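You operate a simulated robot arm through the tools that you are given. There is no shell and no other tool. Be economical: measure what you need, move in short steps, check, and stop when the job is done.

Carry out the task below with a simulated robot arm. There is one attempt and no reset: what you move stays moved.

TASK
Set the gold rivet in the blue shackle plate.
Fine: one stroke of the rivet lever; plate back on the plate rest.

It is judged by the outcome, as a careful person would: the job done as asked, and still so three seconds after it is handed in. It fails if anything else is knocked over, pushed out of place, dropped, spilled or broken.

THE ROBOT
A 7-joint arm with a two-finger parallel gripper on a trunk, on a base that drives. Base frame: it is fixed to the floor where the robot stands at the start and does not move with it; the origin is under the middle of the robot, x ahead of it, y to its left, z up; the surface under the hand at the start is at about z = 850. Readings come in mm, degrees, newtons and seconds.
With the tool pointing down near the work surface it reaches from about 340 to 760 mm from the robot's upright axis, wherever it stands. Its first joint turns from -115.0 to 115.0 degrees. Places, roughly: chain [-4900, 3600, 0]; rivet lever [500, 0, 1000]. Payload 3.91 kg.
Tool frame: the origin (TCP) lies between the finger pads and is the grasp point; the fingertips stand 30 mm ahead of it; z points along the fingers, y is the line along which they close. The gripper opens to 110 mm. The fingers are 20 mm wide and 10 mm thick; the gripper's body (48 by 112 mm) begins 55 mm behind the TCP.
Orientation is told as [roll, pitch, yaw] about the base's x, y, z axes, in that order, counted from this pose: with the fingers straight down and closing along the base's y, the tool's x points along the base's -x, its y along +y and its z along -z.

THE INTERFACE
- The arm moves only by the tool play_rows. Its argument "moves" is a list of rows, each an object (a shift or turn left out is 0, a gripper value left out holds the last) with "linear": the shift along the tool's x, y, z in mm, a list of three; "angular": the turn, a rotation vector about the tool's x, y, z in degrees, a list of three; "jaw": the opening, from 0 (shut) to 1 (fully open). In form: [{"linear": [tx, ty, tz], "angular": [rx, ry, rz], "jaw": jaw}, ...]. A call has 1 to 20 rows; each row shifts and turns the commanded pose from where the row before left it, along the tool's axes as they then stand. A row lasts 0.2 s, in which the tool goes at most 50 mm and 8.6 degrees; a call with a longer step from one row to the next is refused whole, and so is a gripper value outside its range. Where a pose cannot be reached the arm comes as near as it can. A force on the tool above 40 N (or 10 N above the force at the start of the call, whichever is more), or a blocked arm, ends the call early, and 0.2 s more pass. The fingers move at their own pace (about 108 mm/s each) and stop on an object; they squeeze with about 43 N. The grip force told is the motor's: it shows also when the fingers shut on nothing. Time passes only in rows, and 0.2 s behind the last, so rows that do not move let the fingers close. The reply holds the time, the measured pose of the TCP, the force on the tool along the base axes, the opening and the grip force, in the units named above and with some noise, with the torque about the TCP (base axes, N m) and any sound that the robot's microphone picked up.
- Cameras (640 x 400 px; columns grow to the right, rows downward): "scene" is now at [22.2, 125.8, 1641.6]; the picture's right is [-0.31, -0.95, 0.00], its down [-0.64, 0.21, -0.74] and it looks along [0.70, -0.23, -0.67] (base axes); focal length 281 px, centre (320, 200). "wrist" rides on the gripper at [72, 17, -103] in the tool frame; the picture's right is [-0.23, 0.97, 0.00], its down [-0.76, -0.18, -0.62] and it looks along [-0.61, -0.14, 0.78] (tool axes); focal length 222 px, centre (320, 200). There is no depth. A picture from a camera that has moved, and an enlarged one, comes with that camera's place and axes in the base frame and with its lens.
- camera(camera): a new picture of that camera. The clock stands still meanwhile.
- slide_trunk(by): slides the trunk up (or, below 0, down) by that many mm; the arm and the scene camera ride with it, the base frame stays. It gives what a move gives, with no picture.
- drive_base(legs): drives the robot by 1 to 6 legs, each [ahead, turn to the left] in mm and degrees, along the robot's own axes; the way and the turn of a leg run together, so that a leg with both is an arc; at most 1500 mm and 180 degrees a leg. The arm and the cameras ride along, it lands a little off, and it stops where it bumps. It gives what a move gives.
- turn_head(pan, tilt): turns the head with the scene camera to pan (to the left, within 155 degrees either way) and tilt (down, from -29 to 69), counted from straight ahead of the robot. It gives what a move gives.
- zoom(camera, box): a new picture of the part [left, top, right, bottom] of that camera's present view, enlarged. The clock stands still meanwhile.
- job_done(): hands the job in; it is judged then, once.

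Work in short steps. Places have to be worked out from the pictures, the camera data and where the tool is seen: move nearer, look again, correct. Check each grasp and each placing, and mend what went wrong. You have 120 turns and 82 pictures in all, those below and enlarged ones among them. Open the gripper and draw the arm clear of the work before you hand the job in, unless the task says otherwise; then end with one line.

The tools are called after ">>>" as name(argument=value, ...) on one line, values as JSON. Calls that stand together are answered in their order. play_rows: Moves the arm, as the interface text tells. Its arguments: {"type":"object","properties":{"moves":{"type":"array","items":{"type":"object","properties":{"linear":{"type":"array","items":{"type":"number"}},"angular":{"type":"array","items":{"type":"number"}},"jaw":{"type":"number"}}}}},"required":["moves"]} The other tools are called the same way: slide_trunk (by) slides the trunk up or down; drive_base (legs) drives the base; turn_head (pan, tilt) turns the head that bears the scene camera; camera (camera) takes a picture; zoom (camera, box) takes an enlarged picture of a part of a camera's view; job_done () hands the job in.

At the start:

```text
t: 0.0
ee_pos: [453.0, 150.6, 1325.1]
orientation: [0.0, -0.1, 0.0]
ft_force: [0.0, 0.7, -0.9]
wrist_torque: [-0.04, 0.0, 0.01]
gripper_width: 109.8
gripper_force: 0.0
trunk travel left (down, up): [-750.0, 240.0]
robot x, y, heading: [1.0, -1.9, -0.0]
head pan, tilt: [-18.1, 42.2]
```

scene: 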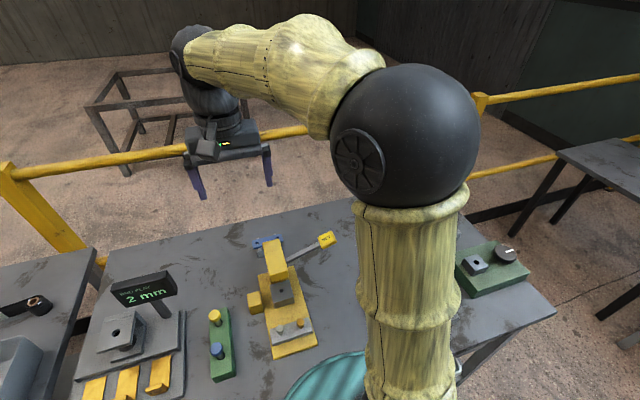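
wrist: 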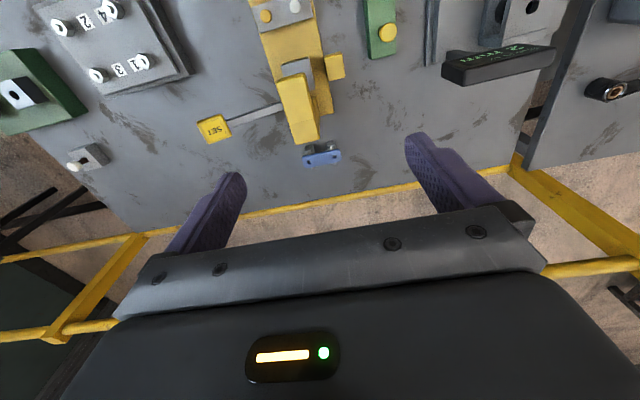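

The bench holds a press with a lever tagged "SET", a blue plate behind it, and several fixtures. I'll zoom in to read the details.

>>> zoom(camera="scene", box=[60, 220, 380, 400])

>>> zoom(camera="wrist", box=[0, 0, 320, 200])

>>> zoom(camera="wrist", box=[230, 0, 640, 200])

```text
2.00 times, centred on (220, 310) of scene
camera zoom: at [22.2, 125.8, 1641.6], right [-0.31, -0.95, 0.0], down [-0.64, 0.21, -0.74], along [0.7, -0.23, -0.67], focal length 561 px, centre (520, -20)
```

zoom: 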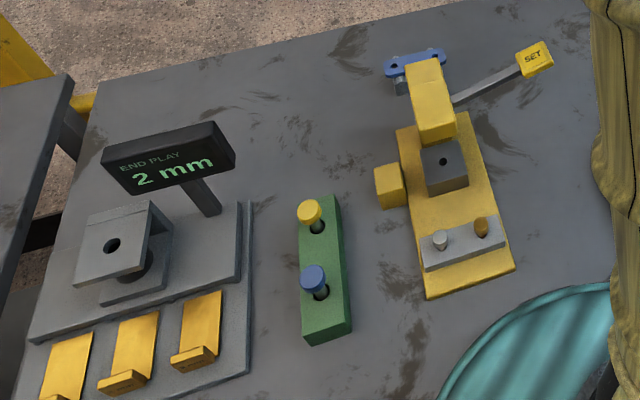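

```text
2.00 times, centred on (160, 100) of wrist
camera zoom: at [380.5, 166.9, 1428.3], right [0.23, 0.97, 0.0], down [0.76, -0.18, 0.62], along [0.61, -0.14, -0.78], focal length 444 px, centre (640, 400)
```

zoom: 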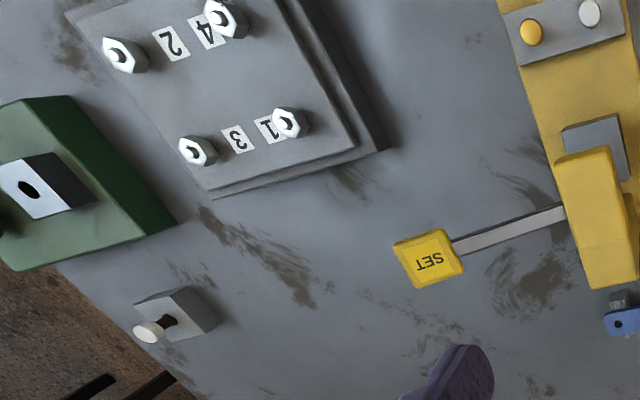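

```text
1.56 times, centred on (435, 100) of wrist
camera zoom: at [380.5, 166.9, 1428.3], right [0.23, 0.97, 0.0], down [0.76, -0.18, 0.62], along [0.61, -0.14, -0.78], focal length 347 px, centre (140, 356)
```

zoom: 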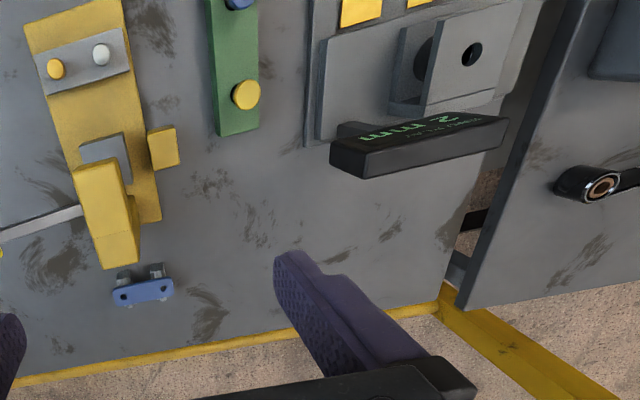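

Zooming re-renders at higher detail, so I'll look closely at the plate and press.

>>> zoom(camera="wrist", box=[270, 110, 370, 172])

>>> zoom(camera="scene", box=[230, 225, 350, 300])

>>> zoom(camera="scene", box=[230, 285, 350, 360])

```text
6.40 times, centred on (320, 141) of wrist
camera zoom: at [380.5, 166.9, 1428.3], right [0.23, 0.97, 0.0], down [0.76, -0.18, 0.62], along [0.61, -0.14, -0.78], focal length 1422 px, centre (320, 578)
```

zoom: 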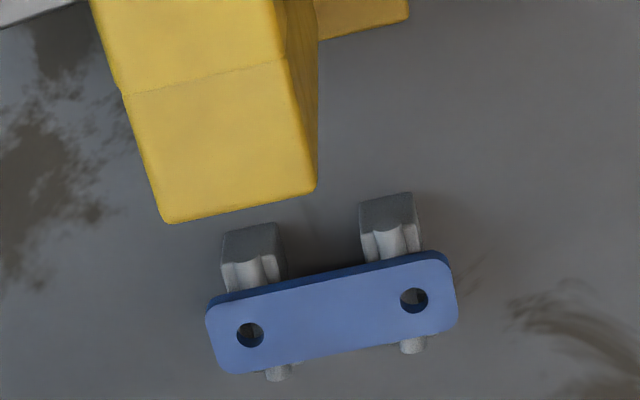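

```text
5.33 times, centred on (290, 262) of scene
camera zoom: at [22.2, 125.8, 1641.6], right [-0.31, -0.95, 0.0], down [-0.64, 0.21, -0.74], along [0.7, -0.23, -0.67], focal length 1497 px, centre (480, -133)
```

zoom: 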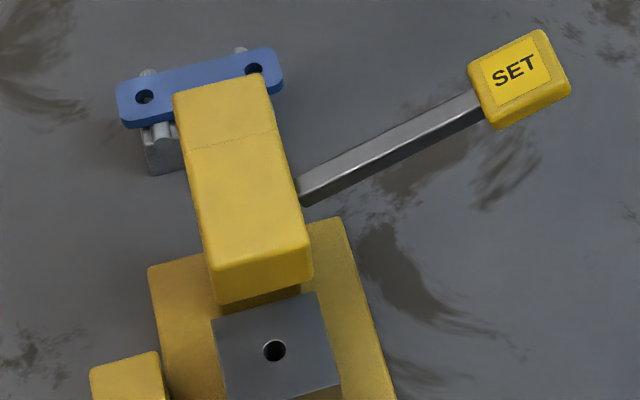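

```text
5.33 times, centred on (290, 322) of scene
camera zoom: at [22.2, 125.8, 1641.6], right [-0.31, -0.95, 0.0], down [-0.64, 0.21, -0.74], along [0.7, -0.23, -0.67], focal length 1497 px, centre (480, -453)
```

zoom: 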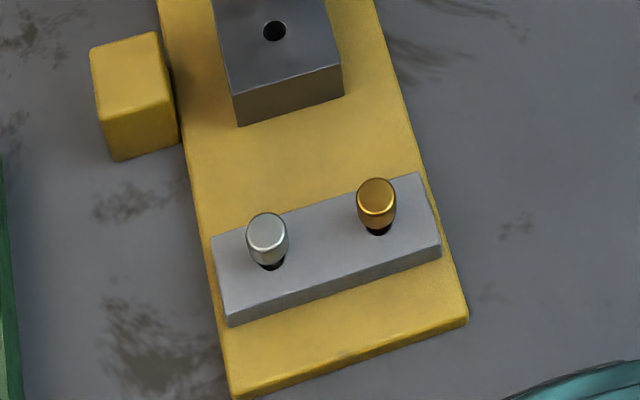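

The plate lies flat on a two-post rest behind the press; gold rivet is the right one (-y) in the tray ahead of the anvil. I need a side view of the press gap, so I'll move the hand left at a safe height and turn the wrist camera towards -y.

>>> play_rows(moves=[{"linear": [0, 40, 35]}, {"linear": [0, 40, 35]}, {"linear": [0, 40, 35]}, {"linear": [0, 40, 35]}, {"angular": [0, 0, 8.2]}, {"angular": [0, 0, 8.2]}, {"angular": [0, 0, 8.2]}, {"angular": [0, 0, 8.2]}, {"angular": [0, 0, 8.2]}, {"angular": [0, 0, 8.2]}, {"angular": [0, 0, 8.2]}, {"angular": [0, 0, 8.2]}, {"angular": [0, 0, 8.2]}, {"angular": [0, 0, 8.2]}, {"angular": [0, 0, 8]}, {"angular": [0, -8, 0]}, {"angular": [0, -8, 0]}, {"angular": [0, -8, 0]}])

>>> camera(camera="wrist")

>>> camera(camera="scene")

```text
refused: row 1 steps farther than a row can; nothing moved
```

```text
73 pictures are left
camera wrist: at [380.5, 166.9, 1428.3], right [0.23, 0.97, 0.0], down [0.76, -0.18, 0.62], along [0.61, -0.14, -0.78], focal length 222 px, centre (320, 200)
```

wrist: 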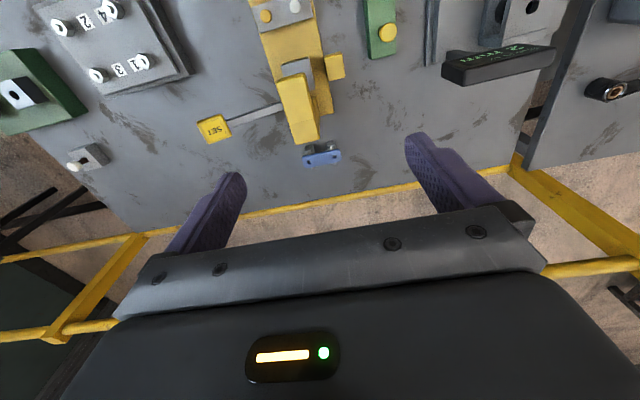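

```text
72 pictures are left
camera scene: at [22.2, 125.8, 1641.6], right [-0.31, -0.95, 0.0], down [-0.64, 0.21, -0.74], along [0.7, -0.23, -0.67], focal length 281 px, centre (320, 200)
```

scene: 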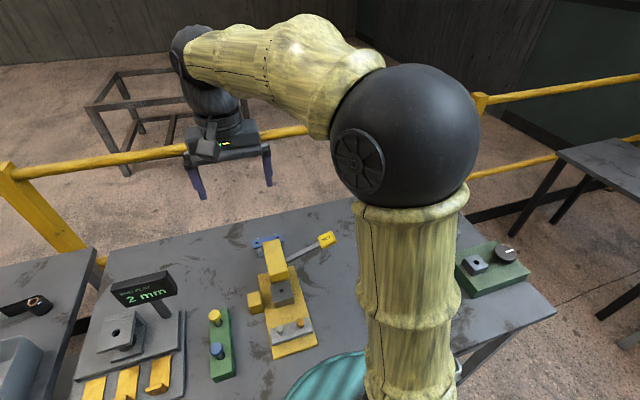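

The step was refused for exceeding 50 mm in a row; I'll resend with smaller steps.

>>> play_rows(moves=[{"linear": [0, 36, 30]}, {"linear": [0, 36, 30]}, {"linear": [0, 36, 30]}, {"linear": [0, 36, 30]}, {"linear": [0, 36, 30]}, {"angular": [0, 0, 8.2]}, {"angular": [0, 0, 8.2]}, {"angular": [0, 0, 8.2]}, {"angular": [0, 0, 8.2]}, {"angular": [0, 0, 8.2]}, {"angular": [0, 0, 8.2]}, {"angular": [0, 0, 8.2]}, {"angular": [0, 0, 8.2]}, {"angular": [0, 0, 8.2]}, {"angular": [0, 0, 8.2]}, {"angular": [0, 0, 8]}, {"angular": [0, -8, 0]}, {"angular": [0, -8, 0]}, {"angular": [0, -8, 0]}])

```text
t: 4.0
ee_pos: [453.8, 330.5, 1174.3]
orientation: [0.0, -24.2, -90.1]
ft_force: [-0.1, -0.4, -0.2]
wrist_torque: [0.01, -0.01, -0.02]
gripper_width: 109.8
gripper_force: 0.1
trunk travel left (down, up): [-750.0, 240.0]
robot x, y, heading: [3.2, 0.3, -0.2]
head pan, tilt: [-18.1, 42.2]
```

The hand is in place to the left; take the side picture.

>>> camera(camera="wrist")

>>> camera(camera="scene")

```text
71 pictures are left
camera wrist: at [470.3, 439.1, 1239.2], right [0.97, -0.21, 0.09], down [-0.18, -0.44, 0.88], along [-0.14, -0.87, -0.47], focal length 222 px, centre (320, 200)
```

wrist: 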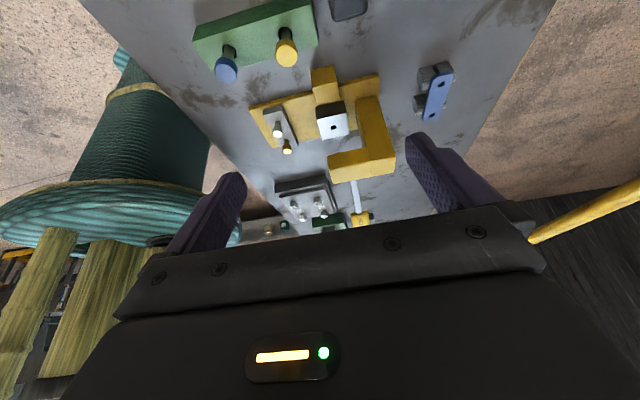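

```text
70 pictures are left
camera scene: at [22.4, 127.0, 1641.5], right [-0.31, -0.95, 0.0], down [-0.64, 0.21, -0.74], along [0.7, -0.23, -0.67], focal length 281 px, centre (320, 200)
```

scene: 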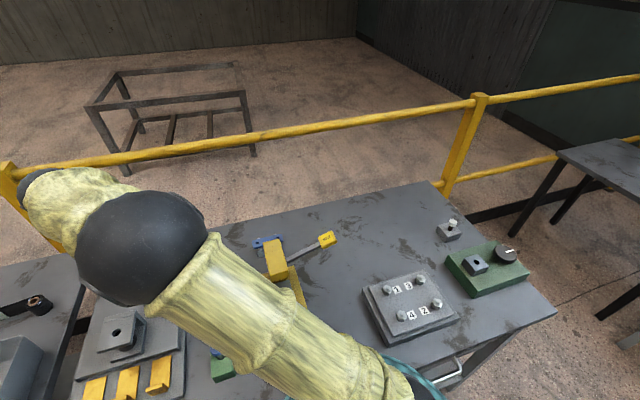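

The picture is upside-down but informative: a C-frame press whose head overhangs. Zooming in on it.

>>> zoom(camera="wrist", box=[240, 60, 480, 210])

>>> zoom(camera="wrist", box=[400, 55, 480, 105])

```text
2.67 times, centred on (360, 135) of wrist
camera zoom: at [470.3, 439.1, 1239.2], right [0.97, -0.21, 0.09], down [-0.18, -0.44, 0.88], along [-0.14, -0.87, -0.47], focal length 592 px, centre (213, 373)
```

zoom: 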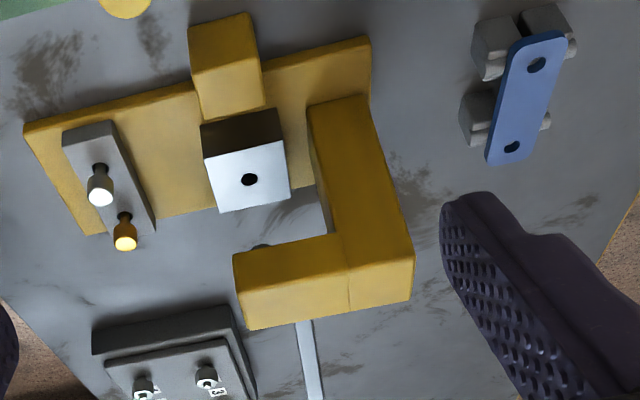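

```text
8.00 times, centred on (440, 80) of wrist
camera zoom: at [470.3, 439.1, 1239.2], right [0.97, -0.21, 0.09], down [-0.18, -0.44, 0.88], along [-0.14, -0.87, -0.47], focal length 1777 px, centre (-640, 1160)
```

zoom: 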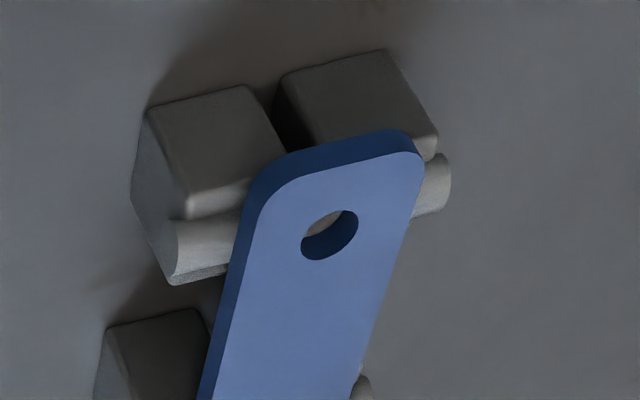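

Press geometry so far: anvil hole near (460,102,~904), head overhanging it with its underside near z≈988; plate holes near (655,140) and (654,71) at z≈905; lever handle near (477,-42,1057). I'll move the camera closer to the plate and its rest.

>>> play_rows(moves=[{"linear": [-5, 30, 30]}, {"linear": [-5, 30, 30]}, {"linear": [-5, 30, 30]}, {"linear": [-5, 30, 30]}, {"linear": [-5, 30, 30]}, {"linear": [-5, 30, 28]}])

>>> camera(camera="wrist")

```text
t: 5.4
ee_pos: [634.6, 227.7, 1024.2]
orientation: [0.0, -23.9, -90.0]
ft_force: [0.0, 0.0, 0.1]
wrist_torque: [-0.01, -0.01, -0.01]
gripper_width: 109.9
gripper_force: 0.1
trunk travel left (down, up): [-750.0, 240.0]
robot x, y, heading: [0.9, -1.1, -0.1]
head pan, tilt: [-18.1, 42.2]
```

```text
67 pictures are left
camera wrist: at [651.4, 337.0, 1088.3], right [0.97, -0.21, 0.09], down [-0.18, -0.44, 0.88], along [-0.14, -0.87, -0.47], focal length 222 px, centre (320, 200)
```

wrist: 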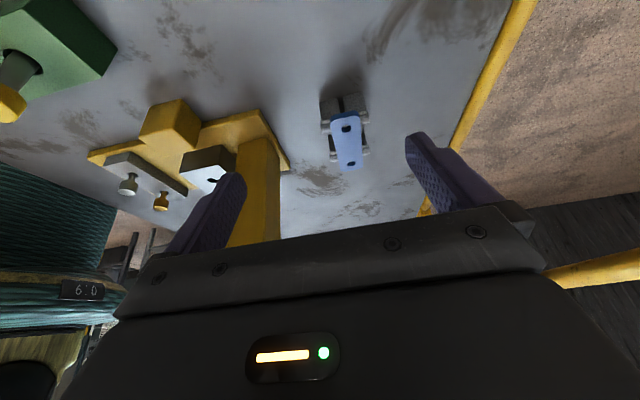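

Zooming on the plate rest and on the press from this angle.

>>> zoom(camera="wrist", box=[296, 85, 392, 180])

>>> zoom(camera="wrist", box=[80, 90, 300, 230])

```text
4.21 times, centred on (344, 132) of wrist
camera zoom: at [651.4, 337.0, 1088.3], right [0.97, -0.21, 0.09], down [-0.18, -0.44, 0.88], along [-0.14, -0.87, -0.47], focal length 935 px, centre (219, 484)
```

zoom: 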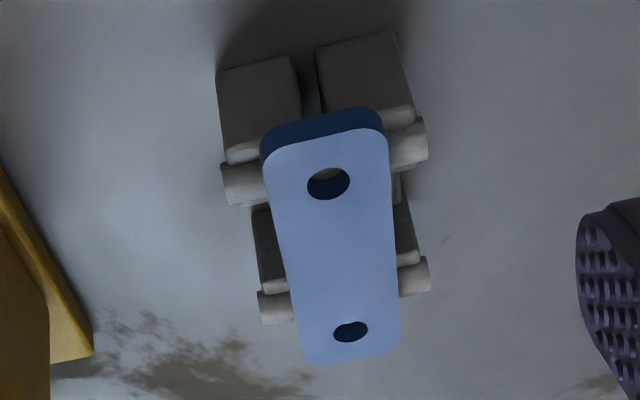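

```text
2.86 times, centred on (190, 160) of wrist
camera zoom: at [651.4, 337.0, 1088.3], right [0.97, -0.21, 0.09], down [-0.18, -0.44, 0.88], along [-0.14, -0.87, -0.47], focal length 635 px, centre (691, 314)
```

zoom: 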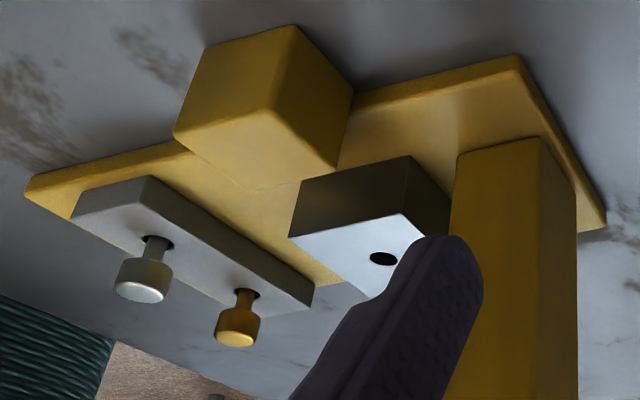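

Plate rests on split blocks (gap for the rivet tail). The yellow cube beside the anvil appears to be an outer support at anvil height. I'll look at the press from the left at a flatter angle to see the punch and the gap.

>>> play_rows(moves=[{"linear": [12.4, -36, -11.3]}, {"linear": [12.4, -36, -11.3]}, {"linear": [12.4, -36, -11.3]}, {"linear": [12.4, -36, -11.3]}, {"linear": [12.4, -36, -11.3]}, {"angular": [0, -7, 0]}, {"angular": [0, -7, 0]}])

>>> camera(camera="wrist")

```text
t: 7.0
ee_pos: [454.0, 308.4, 1051.7]
orientation: [0.1, -38.1, -90.0]
ft_force: [0.4, -0.6, 0.6]
wrist_torque: [-0.01, -0.02, -0.03]
gripper_width: 110.1
gripper_force: 0.1
trunk travel left (down, up): [-750.0, 240.0]
robot x, y, heading: [-1.4, -1.7, -0.1]
head pan, tilt: [-18.1, 42.2]
```

```text
64 pictures are left
camera wrist: at [469.6, 431.0, 1087.5], right [0.97, -0.18, 0.14], down [-0.18, -0.21, 0.96], along [-0.14, -0.96, -0.24], focal length 222 px, centre (320, 200)
```

wrist: 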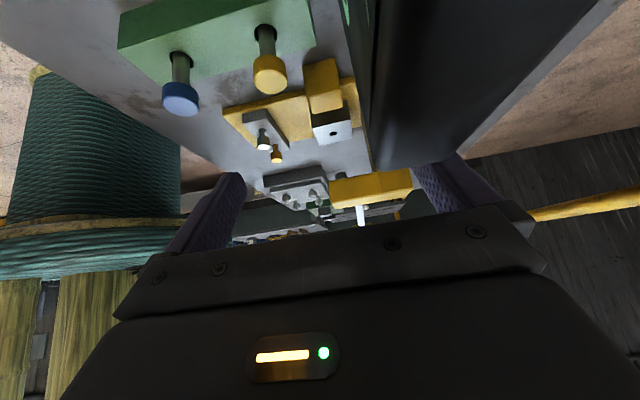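

The dark block at top is the END PLAY display, close to the camera, so I won't move left here. Zoom on the press gap.

>>> zoom(camera="wrist", box=[220, 50, 420, 230])

```text
2.22 times, centred on (320, 140) of wrist
camera zoom: at [469.6, 431.0, 1087.5], right [0.97, -0.18, 0.14], down [-0.18, -0.21, 0.96], along [-0.14, -0.96, -0.24], focal length 494 px, centre (320, 333)
```

zoom: 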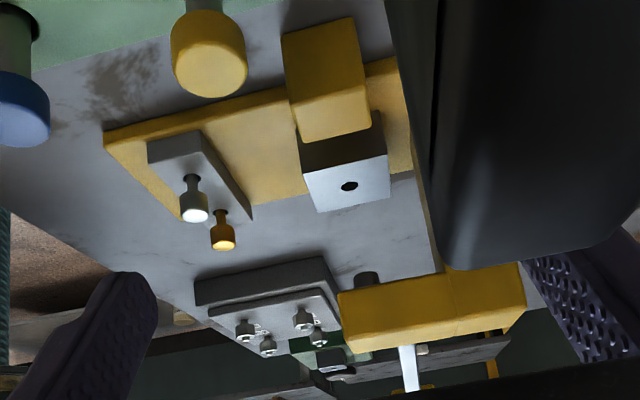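

Punch tip sits near z≈972 over the anvil hole at about (459,101,~902), so there is ~70 mm of room. Next I go over the plate with the fingers closing across its width, leaned 12° so the body will later clear the press head.

>>> play_rows(moves=[{"angular": [0, 8.5, 0]}, {"angular": [0, 8.5, 0]}, {"angular": [0, 8.5, 0]}, {"linear": [-28.8, 33.5, 16.7]}, {"linear": [-28.8, 33.5, 16.7]}, {"linear": [-28.8, 33.5, 16.7]}, {"linear": [-28.8, 33.5, 16.7]}, {"linear": [-28.8, 33.5, 16.7]}, {"linear": [-28.8, 33.5, 16.7]}])

>>> camera(camera="wrist")

>>> zoom(camera="scene", box=[220, 200, 380, 300])

```text
t: 9.0
ee_pos: [655.5, 118.6, 989.3]
orientation: [0.0, -12.5, -90.0]
ft_force: [1.1, 1.4, -0.7]
wrist_torque: [0.04, 0.04, -0.01]
gripper_width: 110.1
gripper_force: 0.1
trunk travel left (down, up): [-750.0, 240.0]
robot x, y, heading: [0.5, -0.2, 0.1]
head pan, tilt: [-18.1, 42.2]
```

```text
62 pictures are left
camera wrist: at [671.9, 211.6, 1074.7], right [0.97, -0.22, 0.05], down [-0.18, -0.61, 0.77], along [-0.14, -0.76, -0.63], focal length 222 px, centre (320, 200)
```

wrist: 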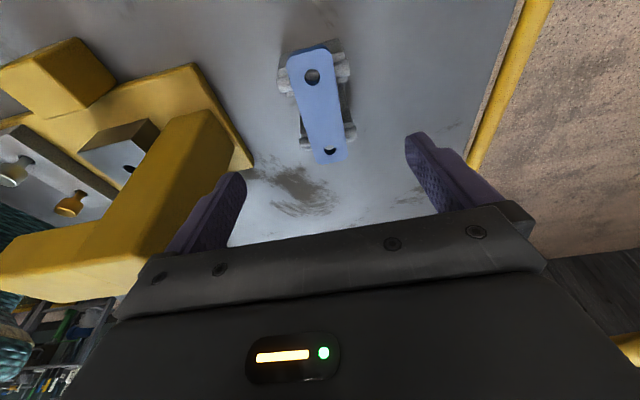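

```text
4.00 times, centred on (300, 250) of scene
camera zoom: at [23.6, 124.9, 1641.6], right [-0.31, -0.95, 0.0], down [-0.64, 0.21, -0.74], along [0.7, -0.23, -0.67], focal length 1122 px, centre (400, 0)
```

zoom: 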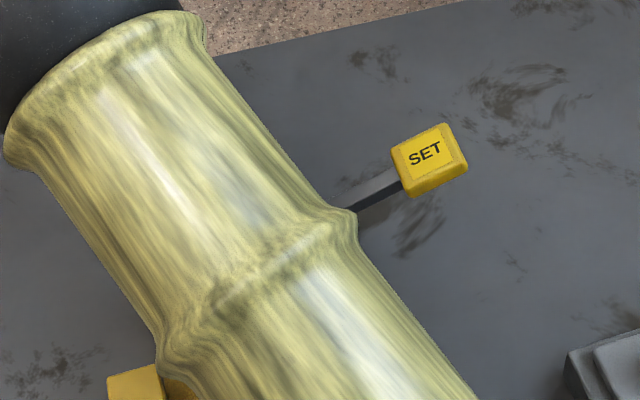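

Zooming in to refine the plate's place under the fingers.

>>> zoom(camera="wrist", box=[260, 30, 370, 170])

```text
2.86 times, centred on (315, 100) of wrist
camera zoom: at [671.9, 211.6, 1074.7], right [0.97, -0.22, 0.05], down [-0.18, -0.61, 0.77], along [-0.14, -0.76, -0.63], focal length 635 px, centre (334, 486)
```

zoom: 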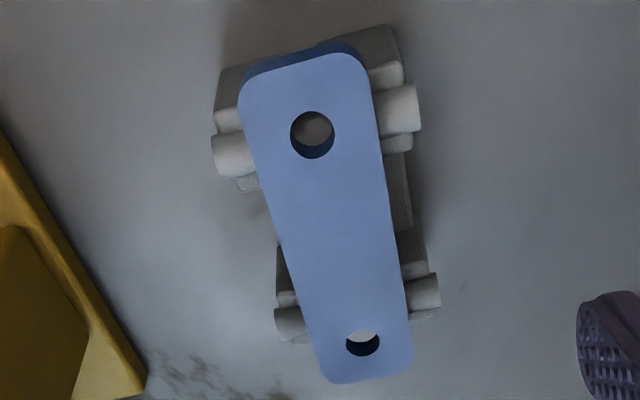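

Plate centre refined to about (660,106), top z≈899, width ≈33 mm. I'll part-close the jaws and come down at y≈119 so the tips end slightly below the plate, between the rest blocks.

>>> play_rows(moves=[{"linear": [4.3, 4.5, 19], "jaw": 0.6}, {"linear": [4.3, 0, 19]}, {"linear": [3.5, 0, 16]}, {"linear": [2, 0, 10]}, {"linear": [1.5, 0, 7]}])

>>> camera(camera="wrist")

```text
t: 10.2
ee_pos: [657.9, 119.5, 919.7]
orientation: [0.0, -12.5, -89.9]
ft_force: [0.3, 0.5, 0.5]
wrist_torque: [0.03, 0.0, 0.03]
gripper_width: 66.0
gripper_force: 0.1
trunk travel left (down, up): [-750.0, 240.0]
robot x, y, heading: [0.7, -0.6, -0.1]
head pan, tilt: [-18.1, 42.2]
```

```text
59 pictures are left
camera wrist: at [675.5, 212.1, 1002.7], right [0.97, -0.22, 0.05], down [-0.18, -0.61, 0.77], along [-0.14, -0.76, -0.63], focal length 222 px, centre (320, 200)
```

wrist: 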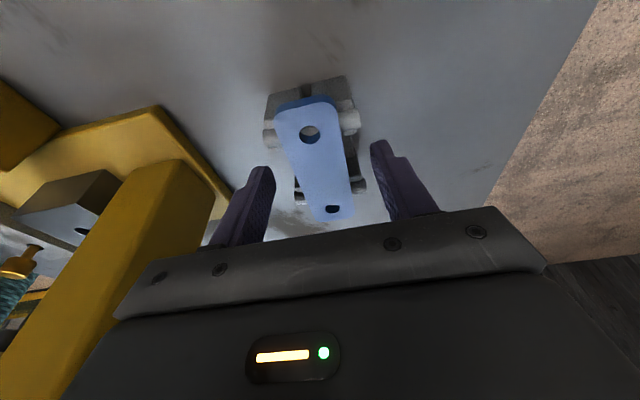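

>>> zoom(camera="wrist", box=[220, 70, 430, 230])

```text
2.50 times, centred on (325, 150) of wrist
camera zoom: at [675.5, 212.1, 1002.7], right [0.97, -0.22, 0.05], down [-0.18, -0.61, 0.77], along [-0.14, -0.76, -0.63], focal length 555 px, centre (308, 325)
```

zoom: 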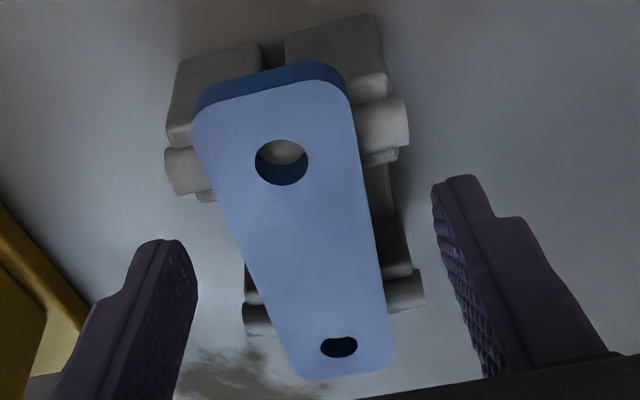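

Geometry is consistent: plate centre ≈(658.5,107), TCP x=658. I lower 3 mm more and close.

>>> play_rows(moves=[{"linear": [0.6, 0.5, 3]}, {"jaw": 0.35}, {"jaw": 0.25}, {"jaw": 0.0}, {}, {}])

>>> zoom(camera="wrist", box=[220, 70, 430, 230])

```text
t: 11.6
ee_pos: [659.7, 118.4, 916.0]
orientation: [0.0, -12.4, -90.1]
ft_force: [-0.7, 0.6, -1.3]
wrist_torque: [0.04, 0.0, -0.02]
gripper_width: 33.6
gripper_force: 43.4
trunk travel left (down, up): [-750.0, 240.0]
robot x, y, heading: [0.3, 1.7, -0.2]
head pan, tilt: [-18.1, 42.2]
```

```text
2.50 times, centred on (325, 150) of wrist
camera zoom: at [676.0, 212.3, 1000.2], right [0.97, -0.22, 0.05], down [-0.18, -0.61, 0.77], along [-0.14, -0.76, -0.63], focal length 555 px, centre (308, 325)
```

zoom: 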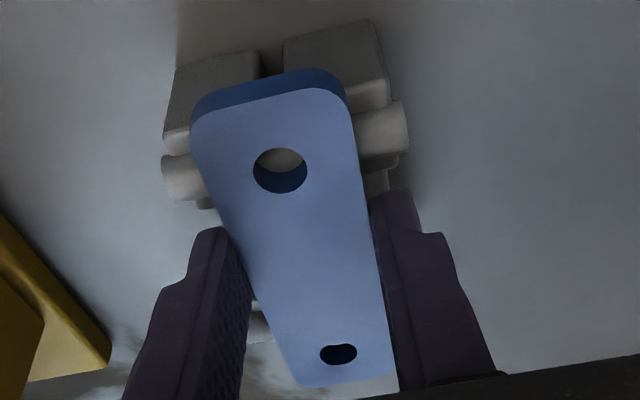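

Gripped (33.6 mm). I lift, go left past the column, then back toward the robot beside the anvil.

>>> play_rows(moves=[{"linear": [-2.2, 0, -9.8]}, {"linear": [-5.4, 0, -24.4]}, {"linear": [-5.4, 0, -24.4]}, {"linear": [23.2, 0, -5.1]}, {"linear": [23.2, 0, -5.1]}, {"linear": [23.2, 0, -5.1]}, {"linear": [23.2, 0, -5.1]}, {"linear": [0, -33.2, 0]}, {"linear": [0, -33.2, 0]}, {"linear": [0, -33.2, 0]}, {"linear": [0, -33.2, 0]}, {"linear": [0, -33.2, 0]}, {"linear": [0, -33.2, 0]}, {}])

>>> camera(camera="wrist")

>>> camera(camera="scene")

```text
t: 14.6
ee_pos: [458.9, 212.9, 973.8]
orientation: [0.0, -12.6, -89.9]
ft_force: [-0.2, -0.8, -1.9]
wrist_torque: [0.02, -0.02, 0.01]
gripper_width: 33.6
gripper_force: 42.7
trunk travel left (down, up): [-750.0, 240.0]
robot x, y, heading: [0.3, 4.7, -0.3]
head pan, tilt: [-18.1, 42.2]
```

```text
56 pictures are left
camera wrist: at [476.4, 306.7, 1058.9], right [0.97, -0.22, 0.05], down [-0.18, -0.61, 0.77], along [-0.14, -0.76, -0.63], focal length 222 px, centre (320, 200)
```

wrist: 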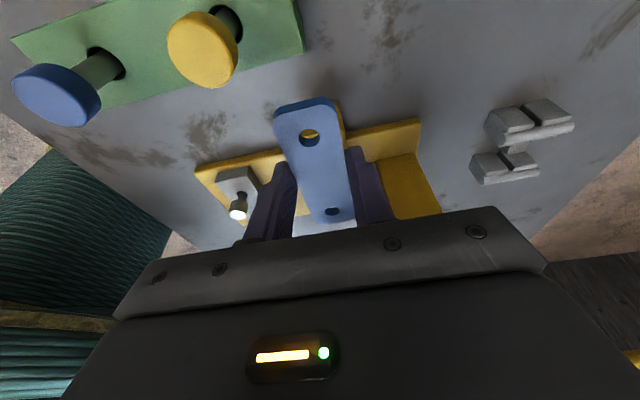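

```text
55 pictures are left
camera scene: at [22.8, 126.0, 1641.5], right [-0.31, -0.95, 0.0], down [-0.64, 0.21, -0.74], along [0.7, -0.23, -0.67], focal length 281 px, centre (320, 200)
```

scene: 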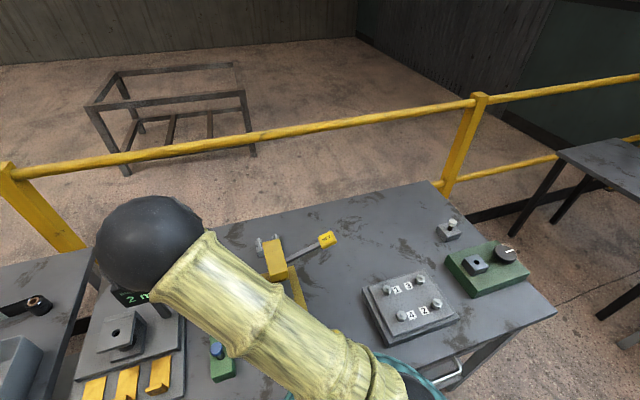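

The plate hangs level. Plan: set it on anvil + cube about 10 mm short (fingers in the gap between them), then regrip higher so the tips don't foul. Lower to ~10 mm above the anvil and slide under the punch.

>>> play_rows(moves=[{"linear": [4.1, 0, 18.5]}, {"linear": [4.1, 0, 18.5]}, {"linear": [-18, 0, 4]}, {"linear": [-18, 0, 4]}, {"linear": [-17.7, 0, 3.9]}, {}])

>>> camera(camera="wrist")

>>> zoom(camera="wrist", box=[220, 60, 420, 240])

```text
t: 16.0
ee_pos: [459.8, 159.1, 937.5]
orientation: [0.0, -12.4, -89.9]
ft_force: [-0.4, -0.1, -2.7]
wrist_torque: [0.02, 0.02, -0.01]
gripper_width: 33.8
gripper_force: 42.8
trunk travel left (down, up): [-750.0, 240.0]
robot x, y, heading: [2.5, 1.3, -0.0]
head pan, tilt: [-18.1, 42.2]
```

```text
54 pictures are left
camera wrist: at [477.1, 252.1, 1021.3], right [0.97, -0.22, 0.05], down [-0.18, -0.61, 0.77], along [-0.14, -0.76, -0.63], focal length 222 px, centre (320, 200)
```

wrist: 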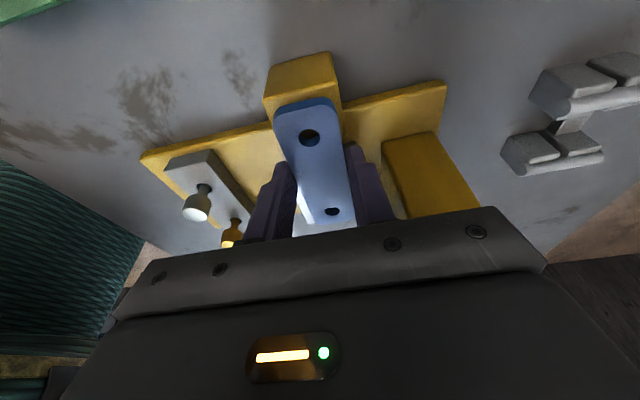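

```text
2.22 times, centred on (320, 150) of wrist
camera zoom: at [477.1, 252.1, 1021.3], right [0.97, -0.22, 0.05], down [-0.18, -0.61, 0.77], along [-0.14, -0.76, -0.63], focal length 494 px, centre (320, 311)
```

zoom: 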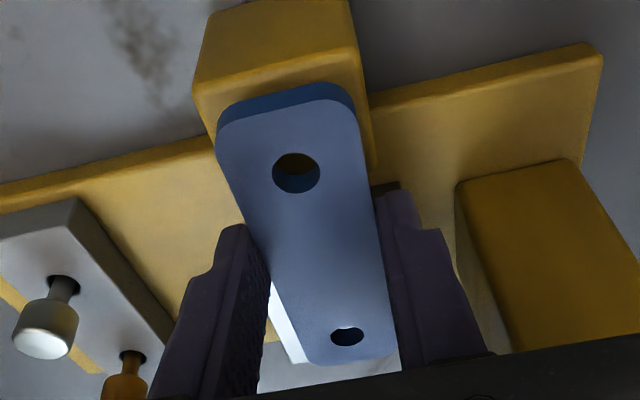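

Plate is centred over the cube in x. Lower gently, watching the force.

>>> play_rows(moves=[{"linear": [0.65, 0, 2.9]}, {"linear": [0.65, 0, 2.9]}, {"linear": [0.2, 0, 1]}, {}])

```text
t: 17.0
ee_pos: [460.7, 157.9, 931.8]
orientation: [0.2, -12.4, -90.0]
ft_force: [0.3, 1.8, 17.4]
wrist_torque: [0.12, 0.37, -0.16]
gripper_width: 33.6
gripper_force: 42.8
trunk travel left (down, up): [-750.0, 240.0]
robot x, y, heading: [-3.6, 1.2, 0.1]
head pan, tilt: [-18.1, 42.2]
```

Contact with 17 N at TCP z 931.8. Check what is touching.

>>> zoom(camera="wrist", box=[220, 60, 420, 240])

```text
2.22 times, centred on (320, 150) of wrist
camera zoom: at [476.7, 252.1, 1016.3], right [0.97, -0.22, 0.05], down [-0.18, -0.61, 0.77], along [-0.14, -0.76, -0.63], focal length 494 px, centre (320, 311)
```

zoom: 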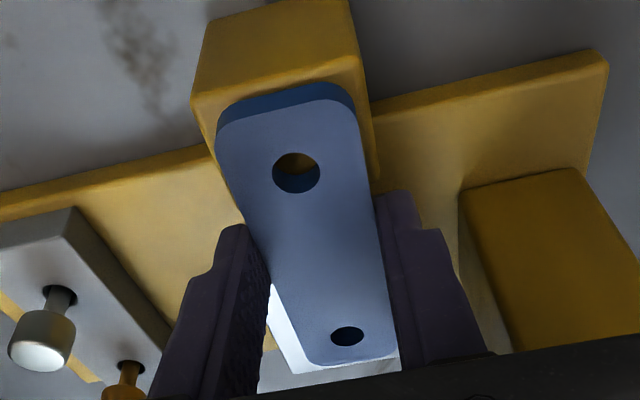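

Likely the plate seated on cube/anvil (fingers lie in the gap). I open a little and look.

>>> play_rows(moves=[{"linear": [-0.2, 0, -1]}, {"jaw": 0.36}, {}, {}])

>>> zoom(camera="wrist", box=[220, 60, 420, 240])

```text
t: 18.0
ee_pos: [460.5, 158.5, 931.7]
orientation: [0.1, -12.4, -90.1]
ft_force: [9.8, 1.4, 14.9]
wrist_torque: [0.07, 0.02, 0.03]
gripper_width: 35.3
gripper_force: 0.0
trunk travel left (down, up): [-750.0, 240.0]
robot x, y, heading: [-0.1, -5.7, 0.1]
head pan, tilt: [-18.1, 42.2]
```

```text
2.22 times, centred on (320, 150) of wrist
camera zoom: at [477.5, 252.1, 1016.2], right [0.97, -0.22, 0.05], down [-0.18, -0.61, 0.77], along [-0.14, -0.76, -0.63], focal length 494 px, centre (320, 311)
```

zoom: 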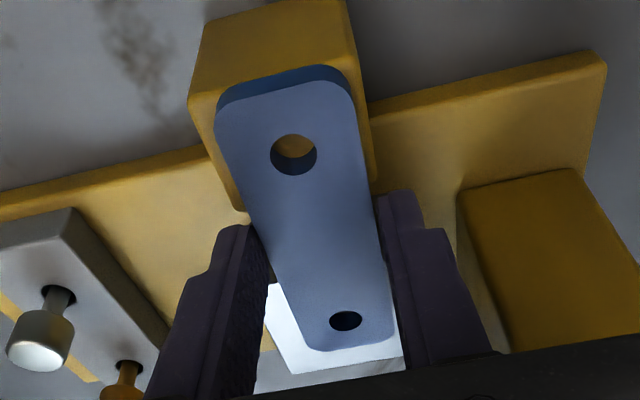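

The plate has dropped ~6 mm onto anvil + cube; it was the fingertips touching a surface at z≈902.5, as feared. I raise 2 mm, regrip with tips just above the surface, and slide the plate ~10 mm in -y.

>>> play_rows(moves=[{"linear": [-0.5, 0, -2.4]}, {}, {"jaw": 0.0}, {}, {}, {}])

```text
t: 19.4
ee_pos: [460.3, 158.6, 933.2]
orientation: [0.0, -12.6, -90.1]
ft_force: [0.1, -0.2, 0.0]
wrist_torque: [0.0, -0.01, 0.01]
gripper_width: 33.4
gripper_force: 42.9
trunk travel left (down, up): [-750.0, 240.0]
robot x, y, heading: [-2.9, -1.0, -0.2]
head pan, tilt: [-18.1, 42.2]
```

Gripped at 33.4 mm with no contact force. Slide -10 mm in y.

>>> play_rows(moves=[{"linear": [-3.3, 0, 0.5]}, {"linear": [-3.3, 0, 0.7]}, {"linear": [-3.2, 0, 0.7]}, {}, {}])

>>> zoom(camera="wrist", box=[280, 160, 400, 240])

```text
t: 20.4
ee_pos: [460.4, 156.7, 932.8]
orientation: [0.1, -12.0, -89.5]
ft_force: [-1.5, 18.3, 0.4]
wrist_torque: [-1.16, -0.09, -0.35]
gripper_width: 33.7
gripper_force: 43.2
trunk travel left (down, up): [-750.0, 240.0]
robot x, y, heading: [-1.3, -1.7, 0.1]
head pan, tilt: [-18.1, 42.2]
stopped in row 4: the force on the tool passed its limit at 44 N (the readings are from after the stop); the commanded pose is now the measured one
```

```text
5.00 times, centred on (340, 200) of wrist
camera zoom: at [476.1, 250.6, 1019.2], right [0.98, -0.21, 0.05], down [-0.17, -0.62, 0.77], along [-0.13, -0.76, -0.64], focal length 1111 px, centre (220, 200)
```

zoom: 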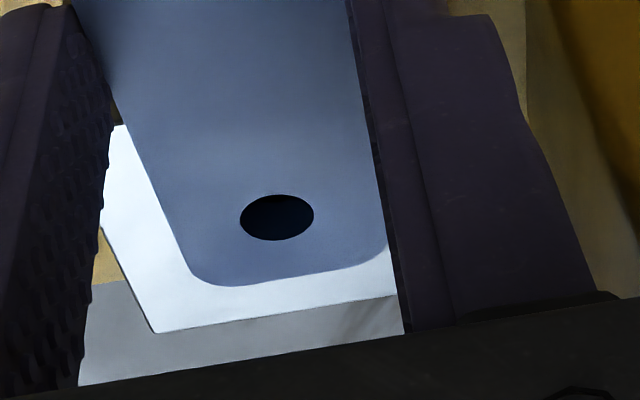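

Blocked: the torque indicates a contact ~64 mm above the TCP, i.e. gripper body against the press head. I back off 3 mm in +y and look at both cameras.

>>> play_rows(moves=[{"linear": [2.5, 0, -0.6]}, {}])

>>> camera(camera="wrist")

>>> zoom(camera="scene", box=[200, 200, 360, 300])

```text
t: 21.0
ee_pos: [460.6, 157.8, 933.3]
orientation: [0.1, -12.3, -89.7]
ft_force: [-1.2, 12.7, -3.9]
wrist_torque: [-0.68, -0.15, -0.22]
gripper_width: 33.4
gripper_force: 42.7
trunk travel left (down, up): [-750.0, 240.0]
robot x, y, heading: [-1.4, -2.6, 0.4]
head pan, tilt: [-18.1, 42.2]
```

```text
49 pictures are left
camera wrist: at [476.5, 250.6, 1018.6], right [0.97, -0.22, 0.05], down [-0.18, -0.61, 0.77], along [-0.14, -0.76, -0.64], focal length 222 px, centre (320, 200)
```

wrist: 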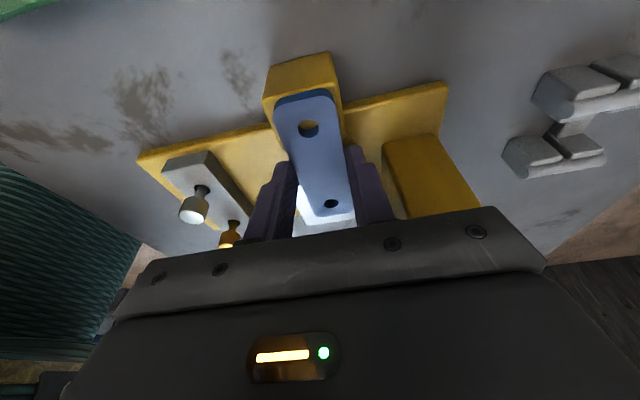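

```text
4.00 times, centred on (280, 250) of scene
camera zoom: at [22.8, 128.2, 1641.3], right [-0.31, -0.95, 0.0], down [-0.64, 0.21, -0.74], along [0.7, -0.23, -0.67], focal length 1122 px, centre (480, 0)
```

zoom: 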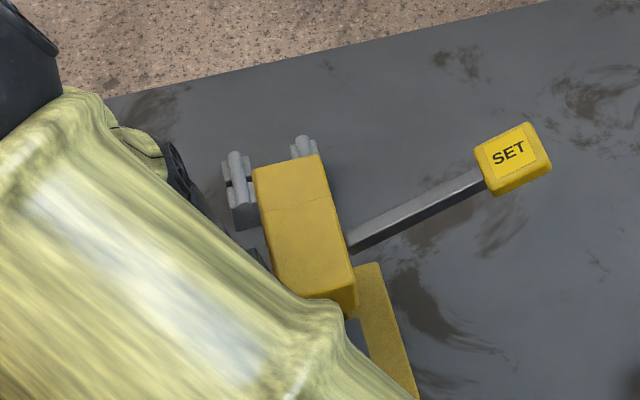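

The gripper body's inner face does touch the head's lower edge. I'll regrip the plate ~20 mm further out (+y), same height, then slide.

>>> play_rows(moves=[{"jaw": 0.4}, {"jaw": 0.4}, {"linear": [9.8, 0, -2.1]}, {"linear": [9.8, 0, -2.1]}, {}])

>>> zoom(camera="wrist", box=[220, 60, 420, 240])

```text
t: 22.2
ee_pos: [460.1, 175.7, 934.4]
orientation: [0.0, -12.2, -89.6]
ft_force: [-0.9, -0.9, -0.3]
wrist_torque: [-0.02, 0.0, -0.04]
gripper_width: 44.2
gripper_force: 0.0
trunk travel left (down, up): [-750.0, 240.0]
robot x, y, heading: [-1.3, -2.7, 0.2]
head pan, tilt: [-18.1, 42.2]
```

```text
2.22 times, centred on (320, 150) of wrist
camera zoom: at [476.3, 268.9, 1019.6], right [0.97, -0.22, 0.05], down [-0.18, -0.61, 0.77], along [-0.14, -0.76, -0.64], focal length 494 px, centre (320, 311)
```

zoom: 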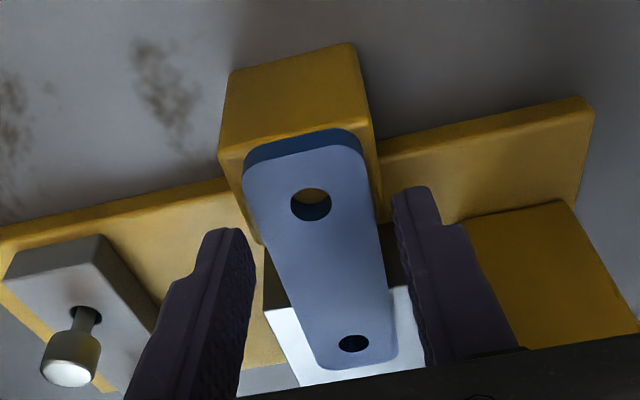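

Plate hole now about 7–8 mm short of the anvil hole. Close here and slide -7.5 mm in y.

>>> play_rows(moves=[{"linear": [0.2, 0, 0.8], "jaw": 0}, {}, {}, {}, {"linear": [-2.5, 0, 0.5]}, {"linear": [-2.5, 0, 0.5]}, {"linear": [-2.4, 0, 0.5]}, {}, {}])

>>> zoom(camera="wrist", box=[220, 60, 420, 240])

```text
t: 24.2
ee_pos: [459.3, 169.3, 934.3]
orientation: [0.2, -12.1, -89.6]
ft_force: [1.5, 5.4, 13.9]
wrist_torque: [0.49, 0.02, 0.0]
gripper_width: 33.6
gripper_force: 43.4
trunk travel left (down, up): [-750.0, 240.0]
robot x, y, heading: [3.4, 1.7, 0.1]
head pan, tilt: [-18.1, 42.2]
```

```text
2.22 times, centred on (320, 150) of wrist
camera zoom: at [475.6, 262.0, 1019.6], right [0.97, -0.22, 0.05], down [-0.18, -0.61, 0.77], along [-0.14, -0.76, -0.64], focal length 494 px, centre (320, 311)
```

zoom: 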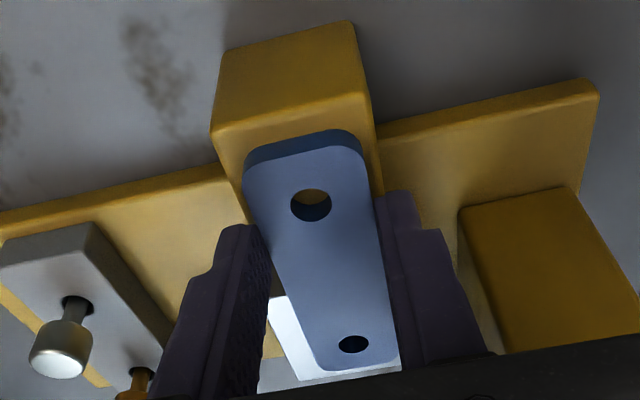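

Moved with the fingers. Release, back out along the tool axis, then view the hole alignment.

>>> play_rows(moves=[{"linear": [-0.2, 0, -0.8], "jaw": 0.42}, {}, {}, {"linear": [0, 0, -30]}, {"linear": [30, 0, -30]}, {"linear": [40, 0, -20]}, {"linear": [40, 0, -20]}, {"angular": [0, -8, 0]}, {}])

>>> zoom(camera="wrist", box=[200, 40, 440, 200])

```text
t: 26.2
ee_pos: [459.1, 297.0, 1009.9]
orientation: [0.3, -20.2, -89.8]
ft_force: [-0.7, -0.6, -0.2]
wrist_torque: [-0.04, -0.01, 0.02]
gripper_width: 46.5
gripper_force: 0.0
trunk travel left (down, up): [-750.0, 240.0]
robot x, y, heading: [-1.3, 1.4, 0.0]
head pan, tilt: [-18.1, 42.2]
```

```text
2.50 times, centred on (320, 120) of wrist
camera zoom: at [475.7, 400.8, 1080.7], right [0.97, -0.21, 0.08], down [-0.18, -0.5, 0.85], along [-0.14, -0.84, -0.52], focal length 555 px, centre (320, 400)
```

zoom: 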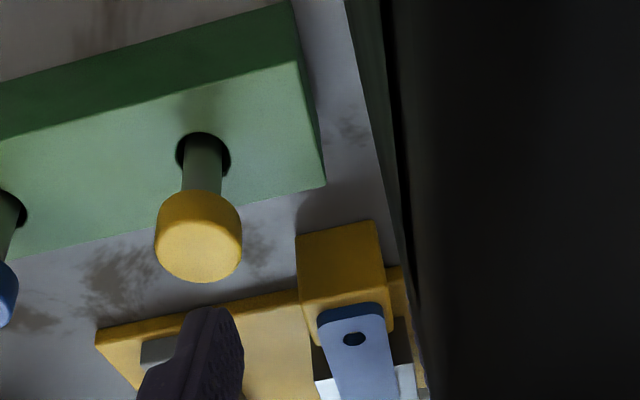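

The END PLAY display is near, so I rise straight up, level the tool, and turn the hand a further 90° (camera ahead of the hand) for the rivet.

>>> play_rows(moves=[{"linear": [-13, 0, -36]}, {"linear": [-13, 0, -36]}, {"linear": [-13, 0, -36]}, {"linear": [-13, 0, -36]}, {"linear": [-25, 0, -36]}, {"linear": [-25, 0, -36], "angular": [0, 6.8, 0]}, {"linear": [-25, 0, -30], "angular": [0, 6.8, 0]}, {"angular": [0, 6.8, 0]}, {"angular": [0, 0, 8.2]}, {"angular": [0, 0, 8.2]}, {"angular": [0, 0, 8.2]}, {"angular": [0, 0, 8.2]}, {"angular": [0, 0, 8.2]}, {"angular": [0, 0, 8.2]}, {"angular": [0, 0, 8.2]}, {"angular": [0, 0, 8.2]}, {"angular": [0, 0, 8.2]}, {"angular": [0, 0, 8.2]}, {"angular": [0, 0, 8]}])

>>> camera(camera="scene")

```text
t: 30.2
ee_pos: [459.1, 260.8, 1282.1]
orientation: [-0.1, 0.1, -179.7]
ft_force: [-0.3, -0.4, 0.2]
wrist_torque: [0.02, 0.01, -0.04]
gripper_width: 46.3
gripper_force: 0.0
trunk travel left (down, up): [-750.0, 240.0]
robot x, y, heading: [1.5, 1.0, 0.4]
head pan, tilt: [-18.1, 42.2]
```

```text
44 pictures are left
camera scene: at [22.8, 127.0, 1641.5], right [-0.31, -0.95, 0.0], down [-0.64, 0.21, -0.74], along [0.7, -0.23, -0.67], focal length 281 px, centre (320, 200)
```

scene: 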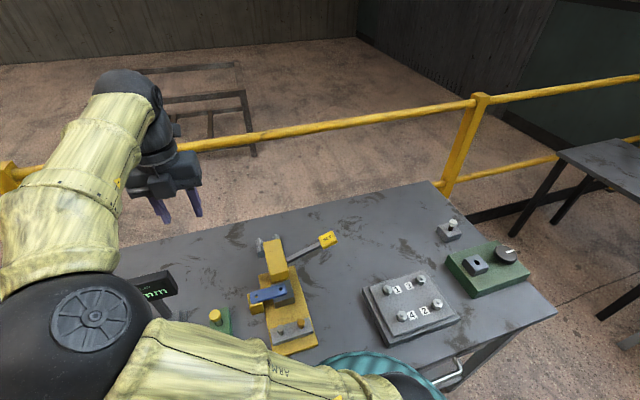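

The plate is on the press. Zoom in on the alignment.

>>> zoom(camera="scene", box=[235, 270, 315, 320])

```text
8.00 times, centred on (275, 295) of scene
camera zoom: at [22.8, 127.0, 1641.5], right [-0.31, -0.95, 0.0], down [-0.64, 0.21, -0.74], along [0.7, -0.23, -0.67], focal length 2245 px, centre (680, -560)
```

zoom: 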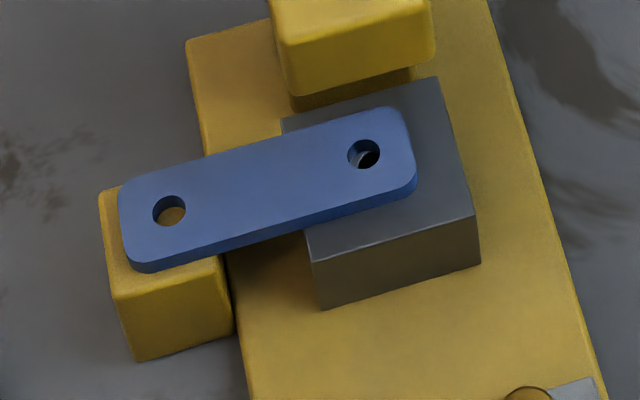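

Superb view: the plate hole is about 3 mm too far to +y relative to the anvil hole; x is good. I'll go back with the previous hand orientation, regrip and shift it 3 mm.

>>> play_rows(moves=[{"angular": [0, 0, -8.2]}, {"angular": [0, 0, -8.2]}, {"angular": [0, 0, -8.2]}, {"angular": [0, 0, -8.2]}, {"angular": [0, 0, -8.2]}, {"angular": [0, 0, -8.2]}, {"angular": [0, 0, -8.2]}, {"angular": [0, 0, -8.2]}, {"angular": [0, 0, -8.2]}, {"angular": [0, 0, -8.2]}, {"angular": [0, 0, -8.2]}, {"angular": [0, -6.1, 0]}, {"angular": [0, -6.2, 0]}, {}])

>>> play_rows(moves=[{"linear": [-2.2, 0, 45.7], "jaw": 0.42}, {"linear": [-2.2, 0, 45.7]}, {"linear": [-2.2, 0, 45.7]}, {"linear": [-2.2, 0, 45.7]}, {"linear": [-2.2, 0, 45.7]}, {"linear": [-2.2, 0, 45.7]}, {"linear": [-2.2, 0, 45.7]}, {}])

```text
t: 33.2
ee_pos: [459.0, 258.5, 1280.5]
orientation: [0.1, -12.1, -89.5]
ft_force: [0.1, -0.4, -1.0]
wrist_torque: [-0.01, -0.04, -0.04]
gripper_width: 46.1
gripper_force: 0.2
trunk travel left (down, up): [-750.0, 240.0]
robot x, y, heading: [0.9, -0.7, 0.5]
head pan, tilt: [-18.1, 42.2]
```

```text
t: 35.0
ee_pos: [461.1, 177.0, 971.3]
orientation: [0.1, -12.1, -89.6]
ft_force: [-0.1, -0.8, -0.3]
wrist_torque: [0.0, -0.01, -0.03]
gripper_width: 46.2
gripper_force: 0.0
trunk travel left (down, up): [-750.0, 240.0]
robot x, y, heading: [2.5, -1.2, 0.1]
head pan, tilt: [-18.1, 42.2]
```

Descend along the tool axis to grip height and check.

>>> play_rows(moves=[{"linear": [0, -1, 15]}, {"linear": [0, 0, 12]}, {"linear": [0, 0, 10]}, {}])

>>> zoom(camera="wrist", box=[220, 60, 420, 240])

```text
t: 36.0
ee_pos: [459.6, 169.7, 935.2]
orientation: [0.2, -12.2, -89.5]
ft_force: [-0.4, -0.3, -0.2]
wrist_torque: [0.02, -0.02, 0.02]
gripper_width: 46.2
gripper_force: 0.0
trunk travel left (down, up): [-750.0, 240.0]
robot x, y, heading: [-0.9, -2.3, -0.1]
head pan, tilt: [-18.1, 42.2]
```

```text
2.22 times, centred on (320, 150) of wrist
camera zoom: at [475.3, 262.2, 1020.6], right [0.98, -0.21, 0.05], down [-0.17, -0.62, 0.77], along [-0.13, -0.76, -0.64], focal length 494 px, centre (320, 311)
```

zoom: 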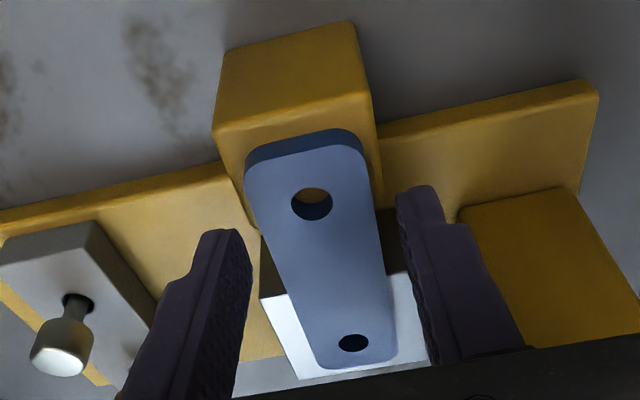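

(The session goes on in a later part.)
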